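You operate a simulated robot arm through the tools that you are given. There is no shell and no other tool. Be economical: measure what you need, move in short steps, check, and stop when the job is done.

Carry out the task below with a simulated robot arm. There is one attempt and no reset: what you move stays moved.

Task
Take the block with the white band and put it on top of the rubber buffer on the top of the trestle table.

The check looks at the end state, three seconds after you hand in, the way a careful person would. Anything else that was tipped, shoved, dropped, spilled or broken makes it a failure.

Robot
A 7-joint arm with a two-finger parallel gripper, fixed in place. Base frame: the origin is at the foot of the arm, x ahead of it, y to its left, z up; the work surface is at about z = 780. Lengths are in mm, angles in degrees, forces in N, time in s.
With the tool pointing down near the work surface it reaches from about 220 to 680 mm from the base axis. Its first joint turns from -66.0 to 66.0 degrees. Payload 2.4 kg.
The tool frame sits at the grasp point between the pads (the TCP): z along the fingers, y along the line on which they close. The tips reach 30 mm beyond it. Largest opening 94 mm; finger width 28, thickness 10; the body of the gripper, 50 by 96 mm, starts 55 mm behind the TCP.
Orientation is that of the tool frame in the base frame, as a unit quaternion [w, x, y, z]. With the fingers straight down and closing along the base's y, the tool's x points along the base's -x, its y along +y and its z along -z.

Tools
- The arm moves only by the tool jog_arm. Its argument "motion" is a list of rows, each a list of 3 entries, a list of its own where there are three numbers: the turn, a rotation vector about the tool's x, y, z in degrees, then the shift along the tool's x, y, z in mm, then the finger opening in mm, from 0 to 94. In form: [[[rx, ry, rz], [x, y, z], gripper], ...]. A call has 1 to 8 rows; each row is the pose to reach, as a shift and turn from the pose commanded when the call began, along the tool's axes at that moment. A row lasts 0.2 s, in which the tool goes at most 50 mm and 8.6 degrees; a call with a longer step from one row to the next is refused whole, and so is a gripper value outside its range. Where a pose cannot be reached the arm comes as near as it can. A force on the tool above 40 N (or 10 N above the force at the start of the call, whichever is more), or a blocked arm, ends the call early, and 0.2 s more pass. Each finger travels about 153 mm/s and halts on what it meets, pressing with about 32 N; the grip force reading is that of the motor and also rises with nothing between the fingers. The clock runs only during rows and for 0.2 s after the last one: add rows that repeat a pose to give the fingers time. The reply holds the time, the measured pose of the TCP, the force on the tool along the base axes, the opening and the grip force, in the units named above and with some noise.
- Cameras (640 x 400 px; columns grow to the right, rows downward): "scene" is fixed at [27.9, 467, 1439.7]; the picture's right is [-0.91, -0.42, 0.00], its down [-0.22, 0.49, -0.84] and it looks along [0.35, -0.77, -0.54] (base axes); focal length 358 px, centre (320, 200). "wrist" rides on the gripper at [-37, 0, -58] in the tool frame; the picture's right is [0.00, -1.00, 0.00], its down [0.97, 0.00, -0.24] and it looks along [0.24, 0.00, 0.97] (tool axes); focal length 218 px, centre (320, 200). There is no depth. A picture from a camera that has moved, and an enlarged one, comes with that camera's place and axes in the base frame and with its lens. The place of the scene camera against the robot may be out by one fixed shift of up to 25 mm in any direction.
- camera(camera): a new picture of that camera. It takes no simulated time.
- enlarge(camera, box): a new picture of the part [left, top, right, bottom] of that camera's present view, enlarged. It takes no simulated time.
- hand_in(): hands the job in; it is judged then, once.

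Work in short steps. Places have to be worked out from the pictures, the camera data and where the tool is seen: move nearer, look again, correct. Check each grasp and each placing, and mend what went wrong. You have 90 turns and 36 pictures in all, those below and enlarged ones among them. Open the gripper and draw the arm clear of the work before you hand the job in, unless the task says otherwise; then end with one line.

The tools are called after "Request:" by a JSON object that holds its "api" and its "payload". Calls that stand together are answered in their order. jog_arm: Moves the arm, as the interface text tells. Its arguments: {"type":"object","properties":{"motion":{"type":"array","items":{"type":"array"}}},"required":["motion"]} The other tools are called the same way: camera (camera) takes a picture; enlarge (camera, box) takes an enlarged picture of a part of a camera's view; hand_in () hands the job in.

At the start:

```text
clock: 0.0
ee_pos: [431.2, -133.4, 1005.2]
tcp_rot: [0.001, 0.0, 1.0, 0.0]
force: [-0.2, 0.1, 0.6]
gripper_width: 94.1
grasp_force: 0.1
```

scene: 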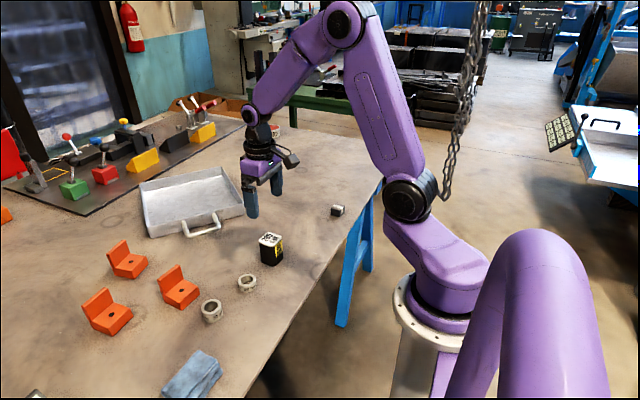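
wrist: 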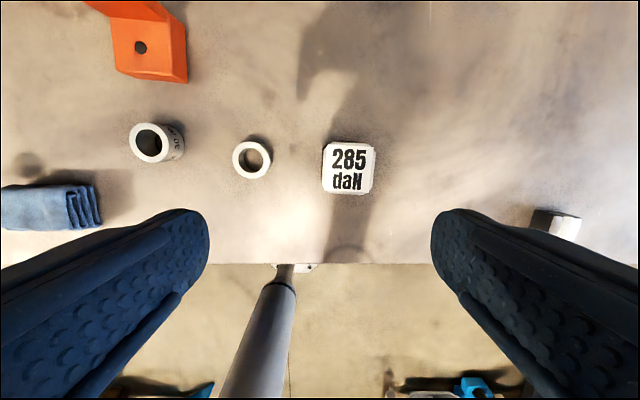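

I'll look closely at the candidates: the small block near the table edge and the black item with the white top.

Request:
{"api": "enlarge", "payload": {"camera": "scene", "box": [220, 180, 380, 280]}}

Request:
{"api": "enlarge", "payload": {"camera": "scene", "box": [0, 80, 260, 242]}}

Request:
{"api": "enlarge", "payload": {"camera": "scene", "box": [60, 230, 300, 400]}}

```text
4.00 times, centred on (300, 230) of scene
camera zoom: at [27.9, 467.0, 1439.7], right [-0.91, -0.42, 0.0], down [-0.22, 0.49, -0.84], along [0.35, -0.77, -0.54], focal length 1433 px, centre (400, 80)
```

zoom: 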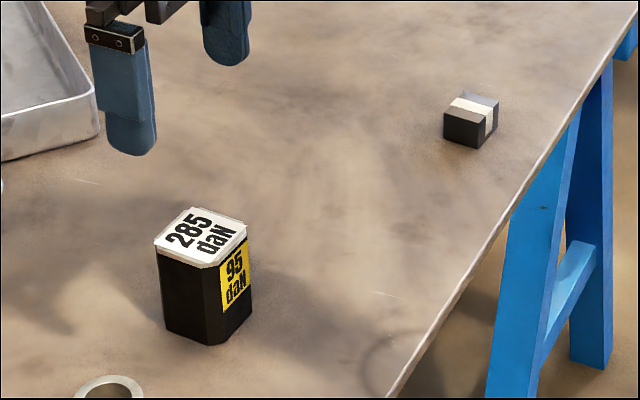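

```text
2.46 times, centred on (130, 161) of scene
camera zoom: at [27.9, 467.0, 1439.7], right [-0.91, -0.42, 0.0], down [-0.22, 0.49, -0.84], along [0.35, -0.77, -0.54], focal length 882 px, centre (788, 296)
```

zoom: 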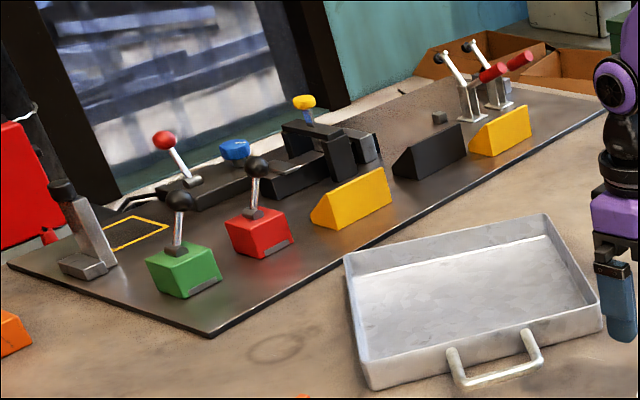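

```text
2.35 times, centred on (180, 315) of scene
camera zoom: at [27.9, 467.0, 1439.7], right [-0.91, -0.42, 0.0], down [-0.22, 0.49, -0.84], along [0.35, -0.77, -0.54], focal length 843 px, centre (649, -71)
```

zoom: 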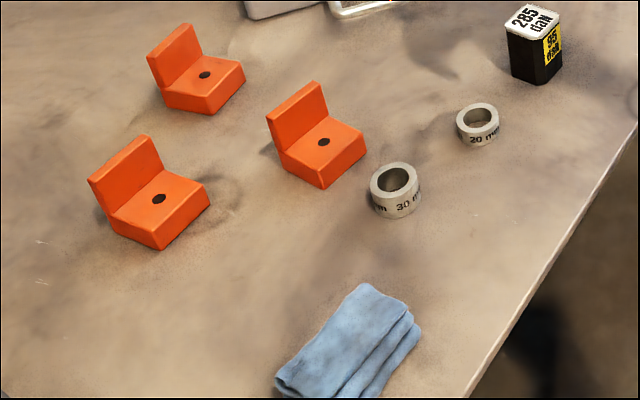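

The banded block is the small black one, near (370, -434). The buffer is the black one marked 285 daN, near (446, -162). I'll move above the small block, staying high.

Request:
{"api": "jog_arm", "payload": {"motion": [[[0, 0, 0], [8, -43, 5], 94], [[0, 0, 0], [16, -86, 10], 94], [[0, 0, 0], [24, -129, 15], 94], [[0, 0, 0], [32, -172, 20], 94], [[0, 0, 0], [40, -215, 30], 94], [[0, 0, 0], [48, -258, 40], 94], [[0, 0, 0], [56, -300, 50], 94], [[0, 0, 0], [56, -300, 55], 94]]}}

Request:
{"api": "camera", "payload": {"camera": "wrist"}}

```text
clock: 1.8
ee_pos: [373.6, -433.9, 949.0]
tcp_rot: [0.0, 0.0, 1.0, 0.0]
force: [0.0, 0.3, -0.7]
gripper_width: 93.9
grasp_force: 0.1
```

```text
30 pictures are left
camera wrist: at [410.7, -433.3, 1006.6], right [0.0, -1.0, 0.0], down [-0.97, 0.0, 0.24], along [-0.24, 0.0, -0.97], focal length 218 px, centre (320, 200)
```

wrist: 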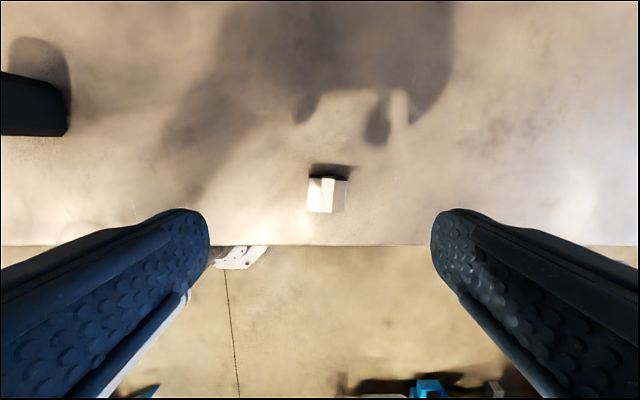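

Request:
{"api": "enlarge", "payload": {"camera": "wrist", "box": [280, 150, 376, 210]}}

Request:
{"api": "enlarge", "payload": {"camera": "scene", "box": [310, 190, 366, 225]}}

```text
6.67 times, centred on (328, 180) of wrist
camera zoom: at [410.7, -433.3, 1006.6], right [0.0, -1.0, 0.0], down [-0.97, 0.0, 0.24], along [-0.24, 0.0, -0.97], focal length 1455 px, centre (267, 333)
```

zoom: 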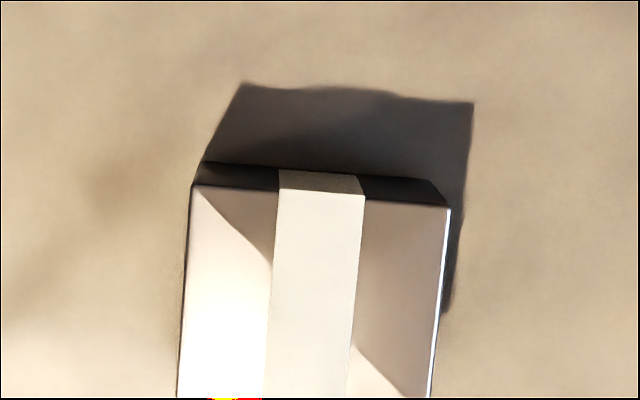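

```text
11.43 times, centred on (338, 208) of scene
camera zoom: at [27.9, 467.0, 1439.7], right [-0.91, -0.42, 0.0], down [-0.22, 0.49, -0.84], along [0.35, -0.77, -0.54], focal length 4094 px, centre (114, 114)
```

zoom: 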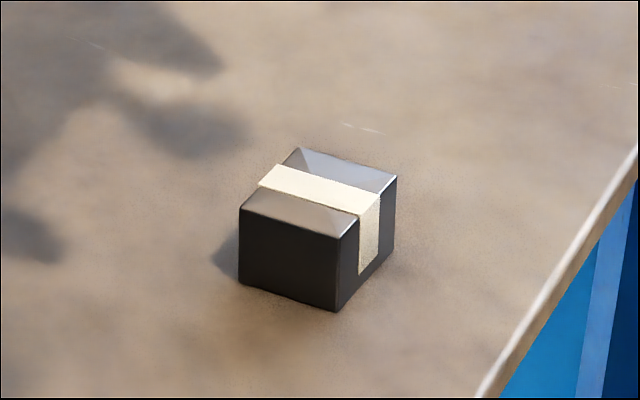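

The block's sides are turned about 4–5° clockwise seen from above, with its centre near (365, -441). The black end faces are free for a grip along y. I'll centre, turn, descend part way and look again.

Request:
{"api": "jog_arm", "payload": {"motion": [[[0, 0, 2], [4, -4, 20], 94], [[0, 0, 4.5], [8, -7, 40], 94], [[0, 0, 4.5], [8, -7, 59], 94], [[0, 0, 4.5], [8, -7, 59], 94]]}}

Request:
{"api": "camera", "payload": {"camera": "wrist"}}

Request:
{"api": "enlarge", "payload": {"camera": "wrist", "box": [272, 160, 368, 220]}}

```text
clock: 2.8
ee_pos: [365.1, -439.8, 890.2]
tcp_rot: [0.0, 0.04, 0.999, 0.0]
force: [-0.4, -0.7, -0.1]
gripper_width: 94.1
grasp_force: 0.0
```

```text
27 pictures are left
camera wrist: at [402.1, -442.6, 948.2], right [-0.08, -1.0, 0.0], down [-0.97, 0.08, 0.24], along [-0.24, 0.02, -0.97], focal length 218 px, centre (320, 200)
```

wrist: 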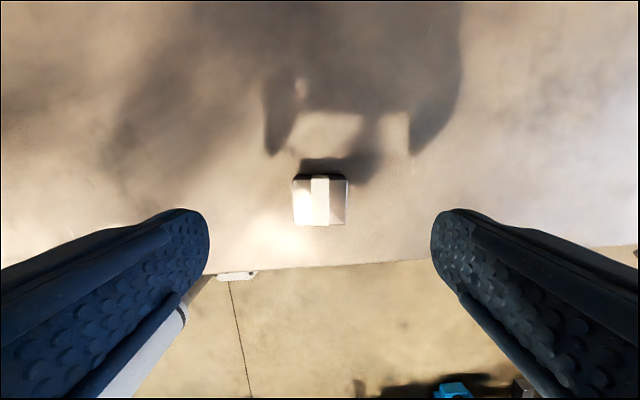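

```text
6.67 times, centred on (320, 190) of wrist
camera zoom: at [402.1, -442.6, 948.2], right [-0.08, -1.0, 0.0], down [-0.97, 0.08, 0.24], along [-0.24, 0.02, -0.97], focal length 1455 px, centre (320, 267)
```

zoom: 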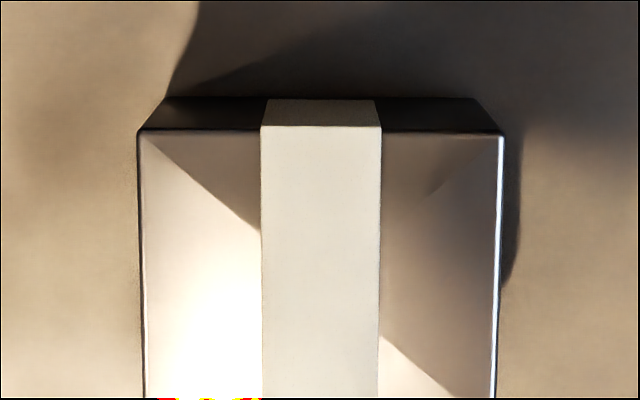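

The block is now aligned and centred under the tool, about 36 mm wide with its top at z≈806. I'll descend to TCP z≈816 and close.

Request:
{"api": "jog_arm", "payload": {"motion": [[[0, 0, 0], [0, 0, 30], 94], [[0, 0, 0], [0, 0, 55], 80], [[0, 0, 0], [0, 0, 70], 70], [[0, 0, 0], [0, 0, 74], 60], [[0, 0, 0], [0, 0, 74], 45], [[0, 0, 0], [0, 0, 74], 28], [[0, 0, 0], [0, 0, 74], 28], [[0, 0, 0], [0, 0, 74], 28]]}}

Request:
{"api": "camera", "payload": {"camera": "wrist"}}

```text
clock: 4.6
ee_pos: [365.6, -439.3, 817.8]
tcp_rot: [0.0, 0.039, 0.999, 0.0]
force: [0.7, -0.2, 0.0]
gripper_width: 36.5
grasp_force: 32.3
```

```text
25 pictures are left
camera wrist: at [402.0, -442.2, 874.4], right [-0.08, -1.0, 0.0], down [-0.97, 0.08, 0.24], along [-0.24, 0.02, -0.97], focal length 218 px, centre (320, 200)
```

wrist: 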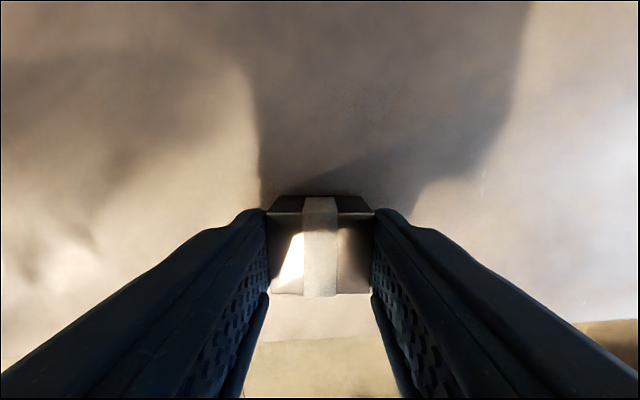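

The block is gripped at 36.5 mm. I'll lift it straight up and check the hold.

Request:
{"api": "jog_arm", "payload": {"motion": [[[0, 0, 0], [0, 0, -10], 28], [[0, 0, 0], [0, 0, -35], 28], [[0, 0, 0], [0, 0, -65], 28], [[0, 0, 0], [0, 0, -95], 28], [[0, 0, 0], [0, 0, -125], 28], [[0, 0, 0], [0, 0, -145], 28], [[0, 0, 0], [0, 0, -150], 28]]}}

Request:
{"api": "camera", "payload": {"camera": "wrist"}}

```text
clock: 6.2
ee_pos: [365.0, -440.5, 968.7]
tcp_rot: [0.0, 0.039, 0.999, 0.001]
force: [0.0, -0.1, 0.0]
gripper_width: 28.0
grasp_force: 0.1
```

```text
24 pictures are left
camera wrist: at [402.0, -442.9, 1025.2], right [-0.08, -1.0, 0.0], down [-0.97, 0.08, 0.24], along [-0.24, 0.02, -0.97], focal length 218 px, centre (320, 200)
```

wrist: 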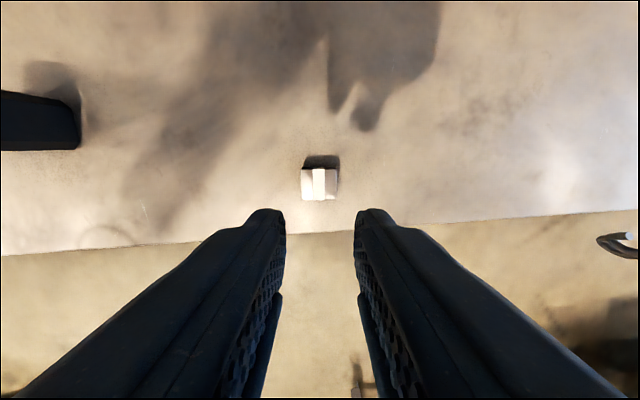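

The block slipped out of the fingers and stayed put, so the black faces are slick. The white band wraps the ±x faces and looks grippier. I'll open, turn the tool 90° and grip across the band.

Request:
{"api": "jog_arm", "payload": {"motion": [[[0, 0, 8], [0, 0, 0], 50], [[0, 0, 16], [0, 0, 0], 80], [[0, 0, 24], [0, 0, 0], 94], [[0, 0, 32], [0, 0, 0], 94], [[0, 0, 40], [0, 0, 0], 94], [[0, 0, 48], [0, 0, 0], 94]]}}

Request:
{"api": "jog_arm", "payload": {"motion": [[[0, 0, 8], [0, 0, 0], 94], [[0, 0, 16], [0, 0, 0], 94], [[0, 0, 24], [0, 0, 20], 94], [[0, 0, 32], [0, 0, 40], 94], [[0, 0, 40], [0, 0, 60], 94], [[0, 0, 42], [0, 0, 75], 94], [[0, 0, 42], [0, 0, 78], 94]]}}

Request:
{"api": "camera", "payload": {"camera": "wrist"}}

Request:
{"api": "enlarge", "payload": {"camera": "wrist", "box": [256, 160, 384, 240]}}

```text
clock: 7.6
ee_pos: [364.9, -440.2, 969.2]
tcp_rot: [0.0, 0.444, 0.896, 0.0]
force: [-0.4, 0.1, -0.1]
gripper_width: 94.3
grasp_force: 0.1
```

```text
clock: 9.2
ee_pos: [364.0, -439.3, 890.0]
tcp_rot: [0.001, 0.735, 0.678, 0.0]
force: [0.0, -0.5, 1.3]
gripper_width: 94.3
grasp_force: 0.0
```

```text
23 pictures are left
camera wrist: at [361.7, -475.8, 947.4], right [-1.0, 0.08, 0.0], down [0.08, 0.97, 0.24], along [0.02, 0.24, -0.97], focal length 218 px, centre (320, 200)
```

wrist: 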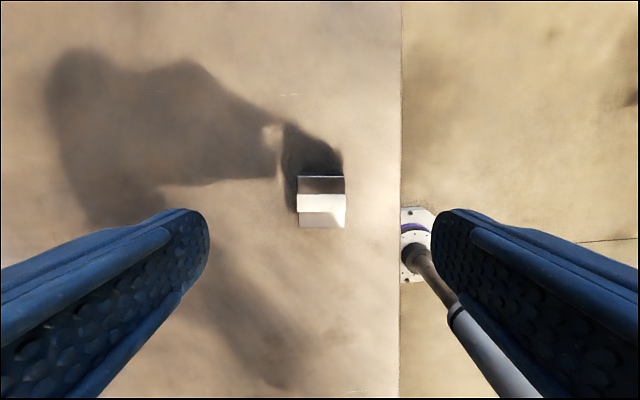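

```text
5.00 times, centred on (320, 200) of wrist
camera zoom: at [361.7, -475.8, 947.4], right [-1.0, 0.08, 0.0], down [0.08, 0.97, 0.24], along [0.02, 0.24, -0.97], focal length 1091 px, centre (320, 200)
```

zoom: 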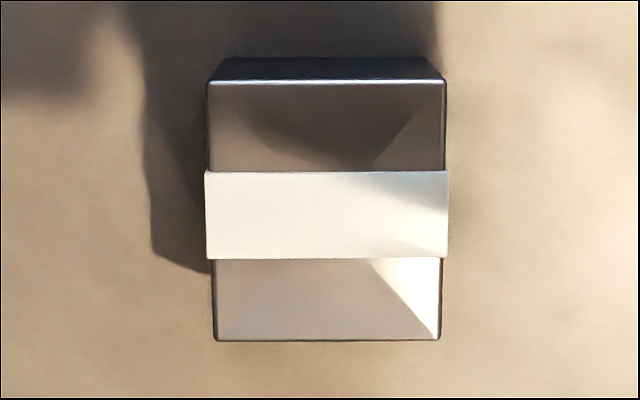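

The block is undisturbed, and the band stands slightly proud of the ±x faces, centred under the tool. I'll descend and grip across the band.

Request:
{"api": "jog_arm", "payload": {"motion": [[[0, 0, 0], [0, -1, 30], 94], [[0, 0, 0], [0, -1, 55], 80], [[0, 0, 0], [0, -1, 70], 70], [[0, 0, 0], [0, -1, 76], 60], [[0, 0, 0], [0, -1, 76], 45], [[0, 0, 0], [0, -1, 76], 20], [[0, 0, 0], [0, -1, 76], 20], [[0, 0, 0], [0, -1, 76], 20]]}}

Request:
{"api": "jog_arm", "payload": {"motion": [[[0, 0, 0], [0, 0, 0], 20], [[0, 0, 0], [0, 0, -3], 20], [[0, 0, 0], [0, 0, -8], 20], [[0, 0, 0], [0, 0, -15], 20], [[0, 0, 0], [0, 0, -25], 20], [[0, 0, 0], [0, 0, -25], 20]]}}

Request:
{"api": "camera", "payload": {"camera": "wrist"}}

```text
clock: 11.0
ee_pos: [365.4, -440.5, 813.5]
tcp_rot: [0.0, 0.734, 0.679, -0.001]
force: [0.1, 0.6, -0.6]
gripper_width: 31.7
grasp_force: 32.0
```

```text
clock: 12.4
ee_pos: [364.9, -439.5, 839.6]
tcp_rot: [0.0, 0.735, 0.679, 0.0]
force: [0.0, 0.4, -3.4]
gripper_width: 31.3
grasp_force: 32.0
```

```text
21 pictures are left
camera wrist: at [361.9, -476.1, 895.6], right [-1.0, 0.08, 0.0], down [0.08, 0.97, 0.24], along [0.02, 0.24, -0.97], focal length 218 px, centre (320, 200)
```

wrist: 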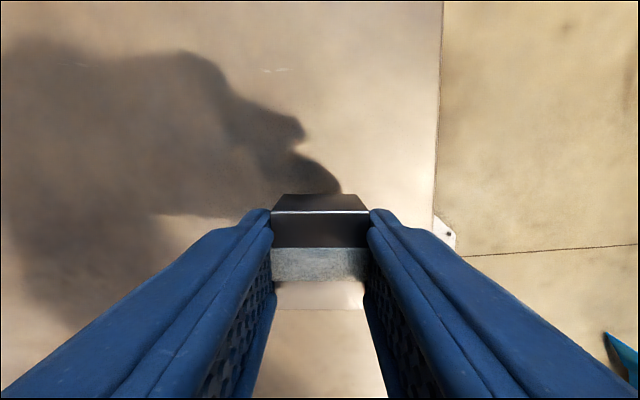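

The band grip holds, with a weight of about 3.4 N. I'll lift to about z 960, then travel toward the buffer and stop short to view it.

Request:
{"api": "jog_arm", "payload": {"motion": [[[0, 0, 0], [0, 0, -15], 20], [[0, 0, 0], [0, 0, -40], 20], [[0, 0, 0], [0, 0, -65], 20], [[0, 0, 0], [0, 0, -90], 20], [[0, 0, 0], [0, 0, -110], 20], [[0, 0, 0], [0, 0, -120], 20]]}}

Request:
{"api": "jog_arm", "payload": {"motion": [[[0, 0, 0], [15, 5, 0], 20], [[0, 0, 0], [45, 14, 0], 20], [[0, 0, 0], [80, 25, 0], 20], [[0, 0, 0], [115, 36, 0], 20], [[0, 0, 0], [150, 47, 0], 20], [[0, 0, 0], [180, 57, 0], 20], [[0, 0, 0], [200, 63, 0], 20], [[0, 0, 0], [206, 65, 0], 20]]}}

Request:
{"api": "camera", "payload": {"camera": "wrist"}}

```text
clock: 13.8
ee_pos: [365.5, -438.8, 960.3]
tcp_rot: [-0.001, 0.734, 0.679, 0.0]
force: [0.1, 0.5, -2.5]
gripper_width: 31.3
grasp_force: 32.5
```

```text
clock: 15.6
ee_pos: [446.0, -237.8, 958.3]
tcp_rot: [0.0, 0.734, 0.679, 0.0]
force: [0.0, 0.0, -2.0]
gripper_width: 31.5
grasp_force: 31.8
```

```text
20 pictures are left
camera wrist: at [442.9, -274.9, 1015.8], right [-1.0, 0.08, 0.0], down [0.08, 0.97, 0.24], along [0.02, 0.24, -0.97], focal length 218 px, centre (320, 200)
```

wrist: 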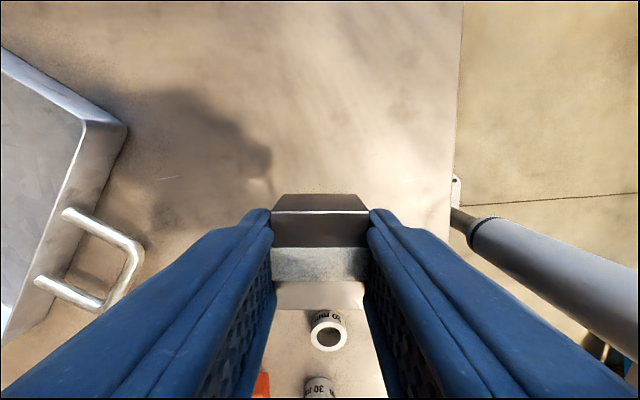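

The held block hides the buffer from here. I'll carry it past at the same height, about 70 mm above the buffer top, so the buffer shows in the upper half of the picture.

Request:
{"api": "jog_arm", "payload": {"motion": [[[0, 0, 0], [15, -1, 0], 20], [[0, 0, 0], [45, -4, 0], 20], [[0, 0, 0], [80, -6, 0], 20], [[0, 0, 0], [115, -9, 0], 20], [[0, 0, 0], [133, -10, 0], 20], [[0, 0, 0], [140, -11, 0], 20], [[0, 0, 0], [140, -11, 0], 20]]}}

Request:
{"api": "camera", "payload": {"camera": "wrist"}}

Request:
{"api": "enlarge", "payload": {"camera": "scene", "box": [200, 160, 360, 260]}}

```text
clock: 17.2
ee_pos: [446.1, -97.8, 959.6]
tcp_rot: [0.0, 0.734, 0.679, -0.001]
force: [-0.7, 0.2, -2.7]
gripper_width: 31.4
grasp_force: 31.8
```

```text
19 pictures are left
camera wrist: at [443.0, -134.7, 1016.2], right [-1.0, 0.08, 0.0], down [0.08, 0.97, 0.24], along [0.02, 0.24, -0.97], focal length 218 px, centre (320, 200)
```

wrist: 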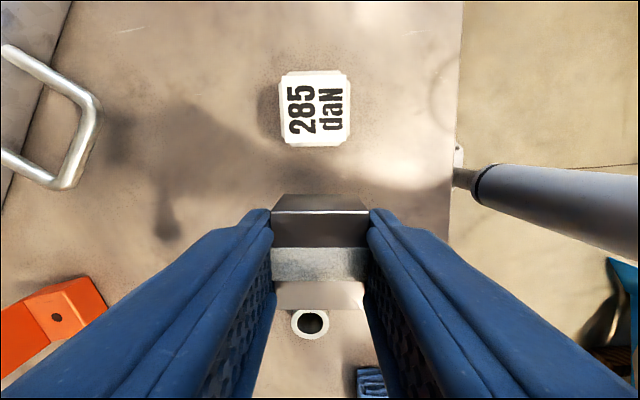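

```text
4.00 times, centred on (280, 210) of scene
camera zoom: at [27.9, 467.0, 1439.7], right [-0.91, -0.42, 0.0], down [-0.22, 0.49, -0.84], along [0.35, -0.77, -0.54], focal length 1433 px, centre (480, 160)
```

zoom: 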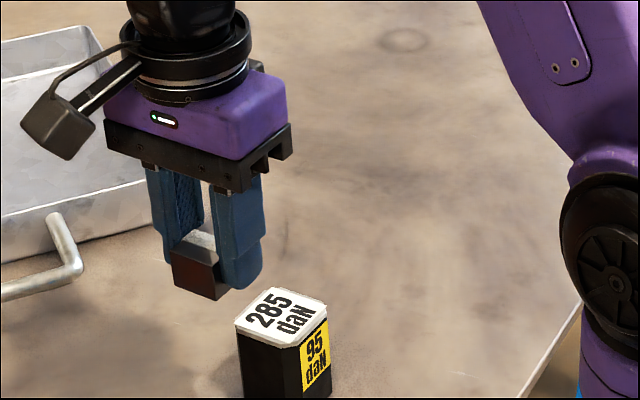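

From both wrist views, the buffer top is about 50 mm wide, centred near (445.5, -161) with its top at z≈848. I'll move over it and come down to TCP z≈900, keeping about 18 mm of gap, then check.

Request:
{"api": "jog_arm", "payload": {"motion": [[[0, 0, 0], [-15, 1, 0], 20], [[0, 0, 0], [-40, 3, 0], 20], [[0, 0, 0], [-58, 4, 0], 20], [[0, 0, 0], [-63, 4.4, 0], 20], [[0, 0, 0], [-63, 4.4, 20], 20], [[0, 0, 0], [-63, 4.4, 40], 20], [[0, 0, 0], [-63, 4.4, 54], 20], [[0, 0, 0], [-63, 4.4, 59], 20]]}}

Request:
{"api": "enlarge", "payload": {"camera": "scene", "box": [220, 180, 332, 250]}}

Request:
{"api": "camera", "payload": {"camera": "wrist"}}

```text
clock: 19.0
ee_pos: [445.3, -161.0, 899.3]
tcp_rot: [-0.001, 0.734, 0.679, -0.001]
force: [0.1, 1.3, -2.4]
gripper_width: 31.7
grasp_force: 32.3
```

```text
5.71 times, centred on (276, 215) of scene
camera zoom: at [27.9, 467.0, 1439.7], right [-0.91, -0.42, 0.0], down [-0.22, 0.49, -0.84], along [0.35, -0.77, -0.54], focal length 2047 px, centre (571, 114)
```

zoom: 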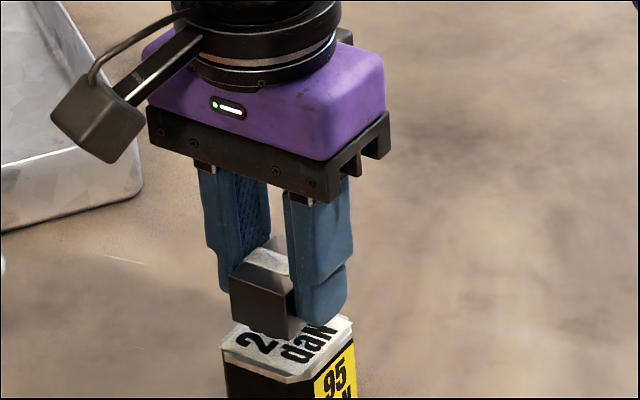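

```text
16 pictures are left
camera wrist: at [442.4, -198.7, 956.4], right [-1.0, 0.08, 0.0], down [0.08, 0.97, 0.24], along [0.02, 0.24, -0.97], focal length 218 px, centre (320, 200)
```

wrist: 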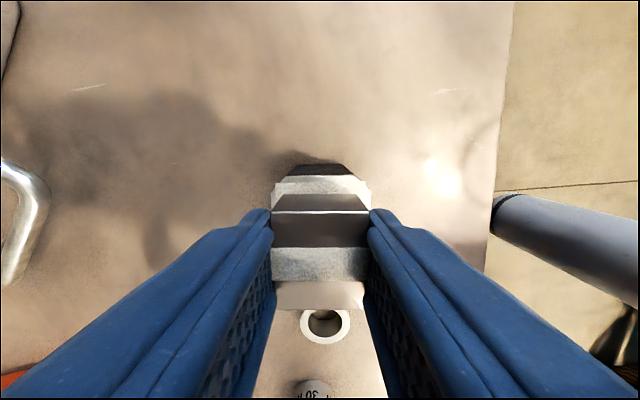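

The wrist view shows the block centred over the buffer's top plate. I'll lower gently and watch the force.

Request:
{"api": "jog_arm", "payload": {"motion": [[[0, 0, 0], [0, 0, 3], 20], [[0, 0, 0], [0, 0, 6], 20], [[0, 0, 0], [0, 0, 8], 20], [[0, 0, 0], [0, 0, 10], 20], [[0, 0, 0], [0, 0, 10], 20]]}}

Request:
{"api": "enlarge", "payload": {"camera": "scene", "box": [236, 210, 300, 250]}}

```text
clock: 20.2
ee_pos: [444.4, -161.9, 890.0]
tcp_rot: [0.0, 0.734, 0.679, 0.0]
force: [0.3, -0.7, -2.5]
gripper_width: 31.2
grasp_force: 32.4
```

```text
10.00 times, centred on (268, 230) of scene
camera zoom: at [27.9, 467.0, 1439.7], right [-0.91, -0.42, 0.0], down [-0.22, 0.49, -0.84], along [0.35, -0.77, -0.54], focal length 3582 px, centre (840, -100)
```

zoom: 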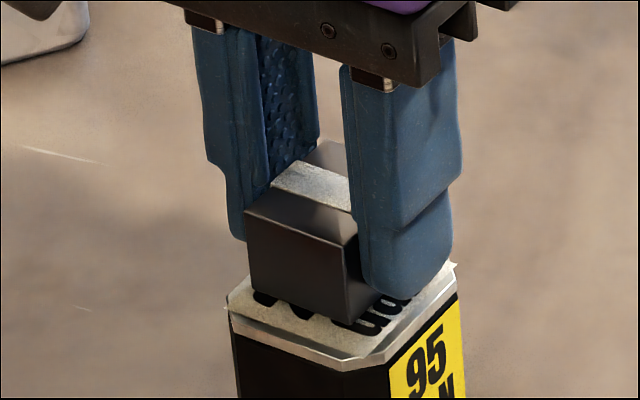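

The gap is only a few mm now. I'll go on down in 1 mm steps.

Request:
{"api": "jog_arm", "payload": {"motion": [[[0, 0, 0], [0, 0, 1], 20], [[0, 0, 0], [0, 0, 2], 20], [[0, 0, 0], [0, 0, 3], 20], [[0, 0, 0], [0, 0, 4], 20]]}}

```text
clock: 21.2
ee_pos: [445.1, -162.2, 886.1]
tcp_rot: [0.001, 0.734, 0.679, 0.0]
force: [-0.6, -0.3, -2.4]
gripper_width: 31.5
grasp_force: 31.5
```

Force is still just the block's weight, so there's no contact yet. I'll continue in small steps.

Request:
{"api": "jog_arm", "payload": {"motion": [[[0, 0, 0], [0, 0, 1], 20], [[0, 0, 0], [0, 0, 2], 20], [[0, 0, 0], [0, 0, 2], 20]]}}

Request:
{"api": "enlarge", "payload": {"camera": "scene", "box": [236, 210, 300, 250]}}

```text
clock: 22.0
ee_pos: [444.6, -161.8, 885.1]
tcp_rot: [0.001, 0.735, 0.678, 0.0]
force: [-5.7, -0.4, 26.0]
gripper_width: 31.6
grasp_force: 32.3
```

```text
10.00 times, centred on (268, 230) of scene
camera zoom: at [27.3, 467.2, 1439.7], right [-0.91, -0.42, 0.0], down [-0.22, 0.49, -0.84], along [0.35, -0.77, -0.54], focal length 3582 px, centre (840, -100)
```

zoom: 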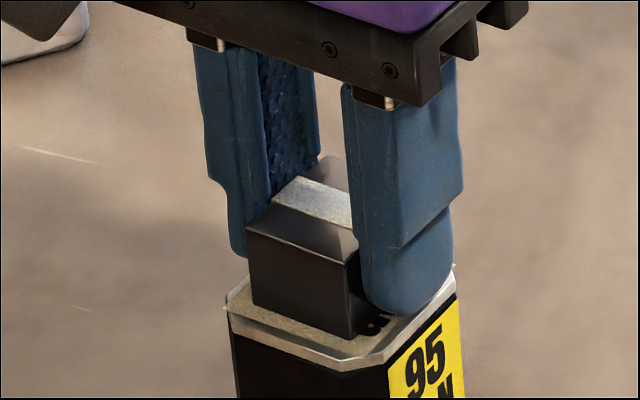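

The block is in contact (about 28 N) and seated well inside the plate. I'll ease off a little, then open.

Request:
{"api": "jog_arm", "payload": {"motion": [[[0, 0, 0], [0, 0, -0.6], 20], [[0, 0, 0], [0, 0, -0.8], 20]]}}

```text
clock: 22.6
ee_pos: [444.9, -162.3, 883.4]
tcp_rot: [0.001, 0.734, 0.679, 0.001]
force: [-2.7, -0.4, 22.9]
gripper_width: 31.4
grasp_force: 32.5
```

Request:
{"api": "jog_arm", "payload": {"motion": [[[0, 0, 0], [0, 0, -0.5], 20], [[0, 0, 0], [0, 0, -0.8], 20]]}}

```text
clock: 23.2
ee_pos: [444.6, -162.3, 884.6]
tcp_rot: [0.0, 0.735, 0.678, 0.0]
force: [1.9, -3.0, 2.3]
gripper_width: 31.4
grasp_force: 31.9
```

The load is now light at about 2 N upward, so the block rests on the plate. I'll open slowly to a modest width.

Request:
{"api": "jog_arm", "payload": {"motion": [[[0, 0, 0], [0, 0, 0], 34], [[0, 0, 0], [0, 0, 0], 40], [[0, 0, 0], [0, 0, 0], 50], [[0, 0, 0], [0, 0, 0], 60], [[0, 0, 0], [0, 0, 0], 60]]}}

Request:
{"api": "enlarge", "payload": {"camera": "scene", "box": [228, 205, 308, 255]}}

```text
clock: 24.4
ee_pos: [446.4, -161.2, 883.9]
tcp_rot: [0.0, 0.734, 0.679, 0.0]
force: [-0.1, -0.6, 0.2]
gripper_width: 60.3
grasp_force: 0.2
```

```text
8.00 times, centred on (268, 230) of scene
camera zoom: at [27.9, 467.0, 1439.7], right [-0.91, -0.42, 0.0], down [-0.22, 0.49, -0.84], along [0.35, -0.77, -0.54], focal length 2866 px, centre (736, -40)
```

zoom: 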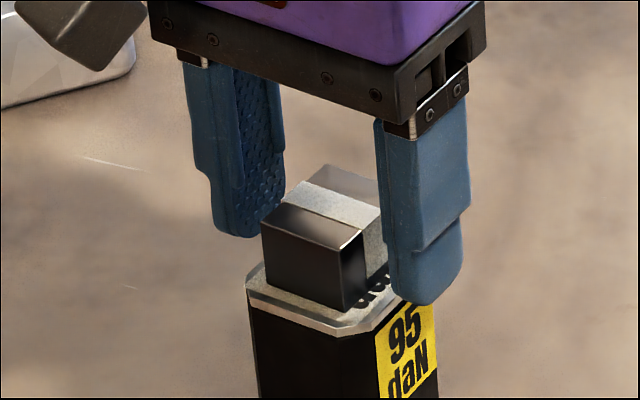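

The block is released and standing flat on the plate. I'll rise straight up, open fully and move away.

Request:
{"api": "jog_arm", "payload": {"motion": [[[0, 0, 0], [0, 0, -10], 64], [[0, 0, 0], [0, 0, -35], 70], [[0, 0, 0], [0, 0, -65], 70], [[0, 0, 0], [0, 0, -95], 70], [[0, 0, 0], [0, 0, -120], 94], [[0, 0, 0], [40, 0, -130], 94], [[0, 0, 0], [80, 0, -130], 94], [[0, 0, 0], [100, 0, -130], 94]]}}

Request:
{"api": "camera", "payload": {"camera": "wrist"}}

Request:
{"api": "camera", "payload": {"camera": "scene"}}

```text
clock: 26.2
ee_pos: [451.8, -61.7, 1017.0]
tcp_rot: [-0.001, 0.734, 0.679, 0.0]
force: [0.3, -0.1, -0.3]
gripper_width: 94.1
grasp_force: 0.1
```

```text
12 pictures are left
camera wrist: at [449.6, -97.9, 1073.6], right [-1.0, 0.08, 0.0], down [0.08, 0.97, 0.24], along [0.02, 0.24, -0.97], focal length 218 px, centre (320, 200)
```

wrist: 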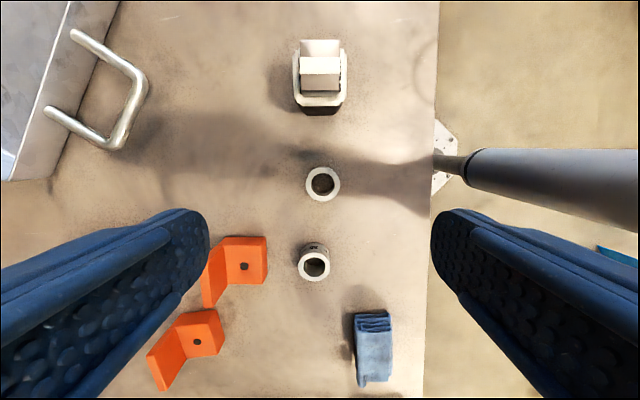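

```text
11 pictures are left
```

scene: 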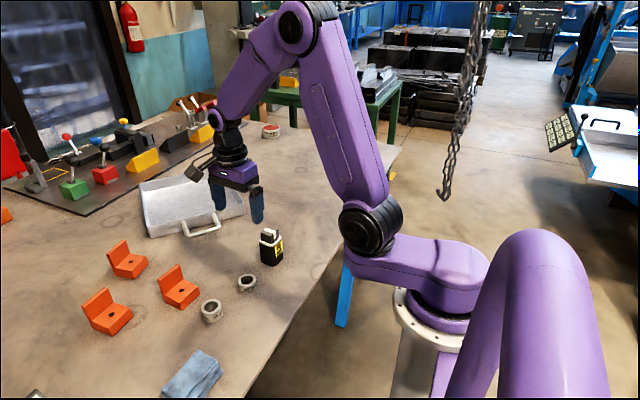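

The block sits centred on the buffer, nothing else has moved, and the arm is clear with the gripper open. I'm handing in.

Request:
{"api": "hand_in", "payload": {}}

```text
The job is handed in.
```

The block with the white band is resting flat on top of the rubber buffer. The gripper is open, the arm is clear, and nothing else on the table was moved.
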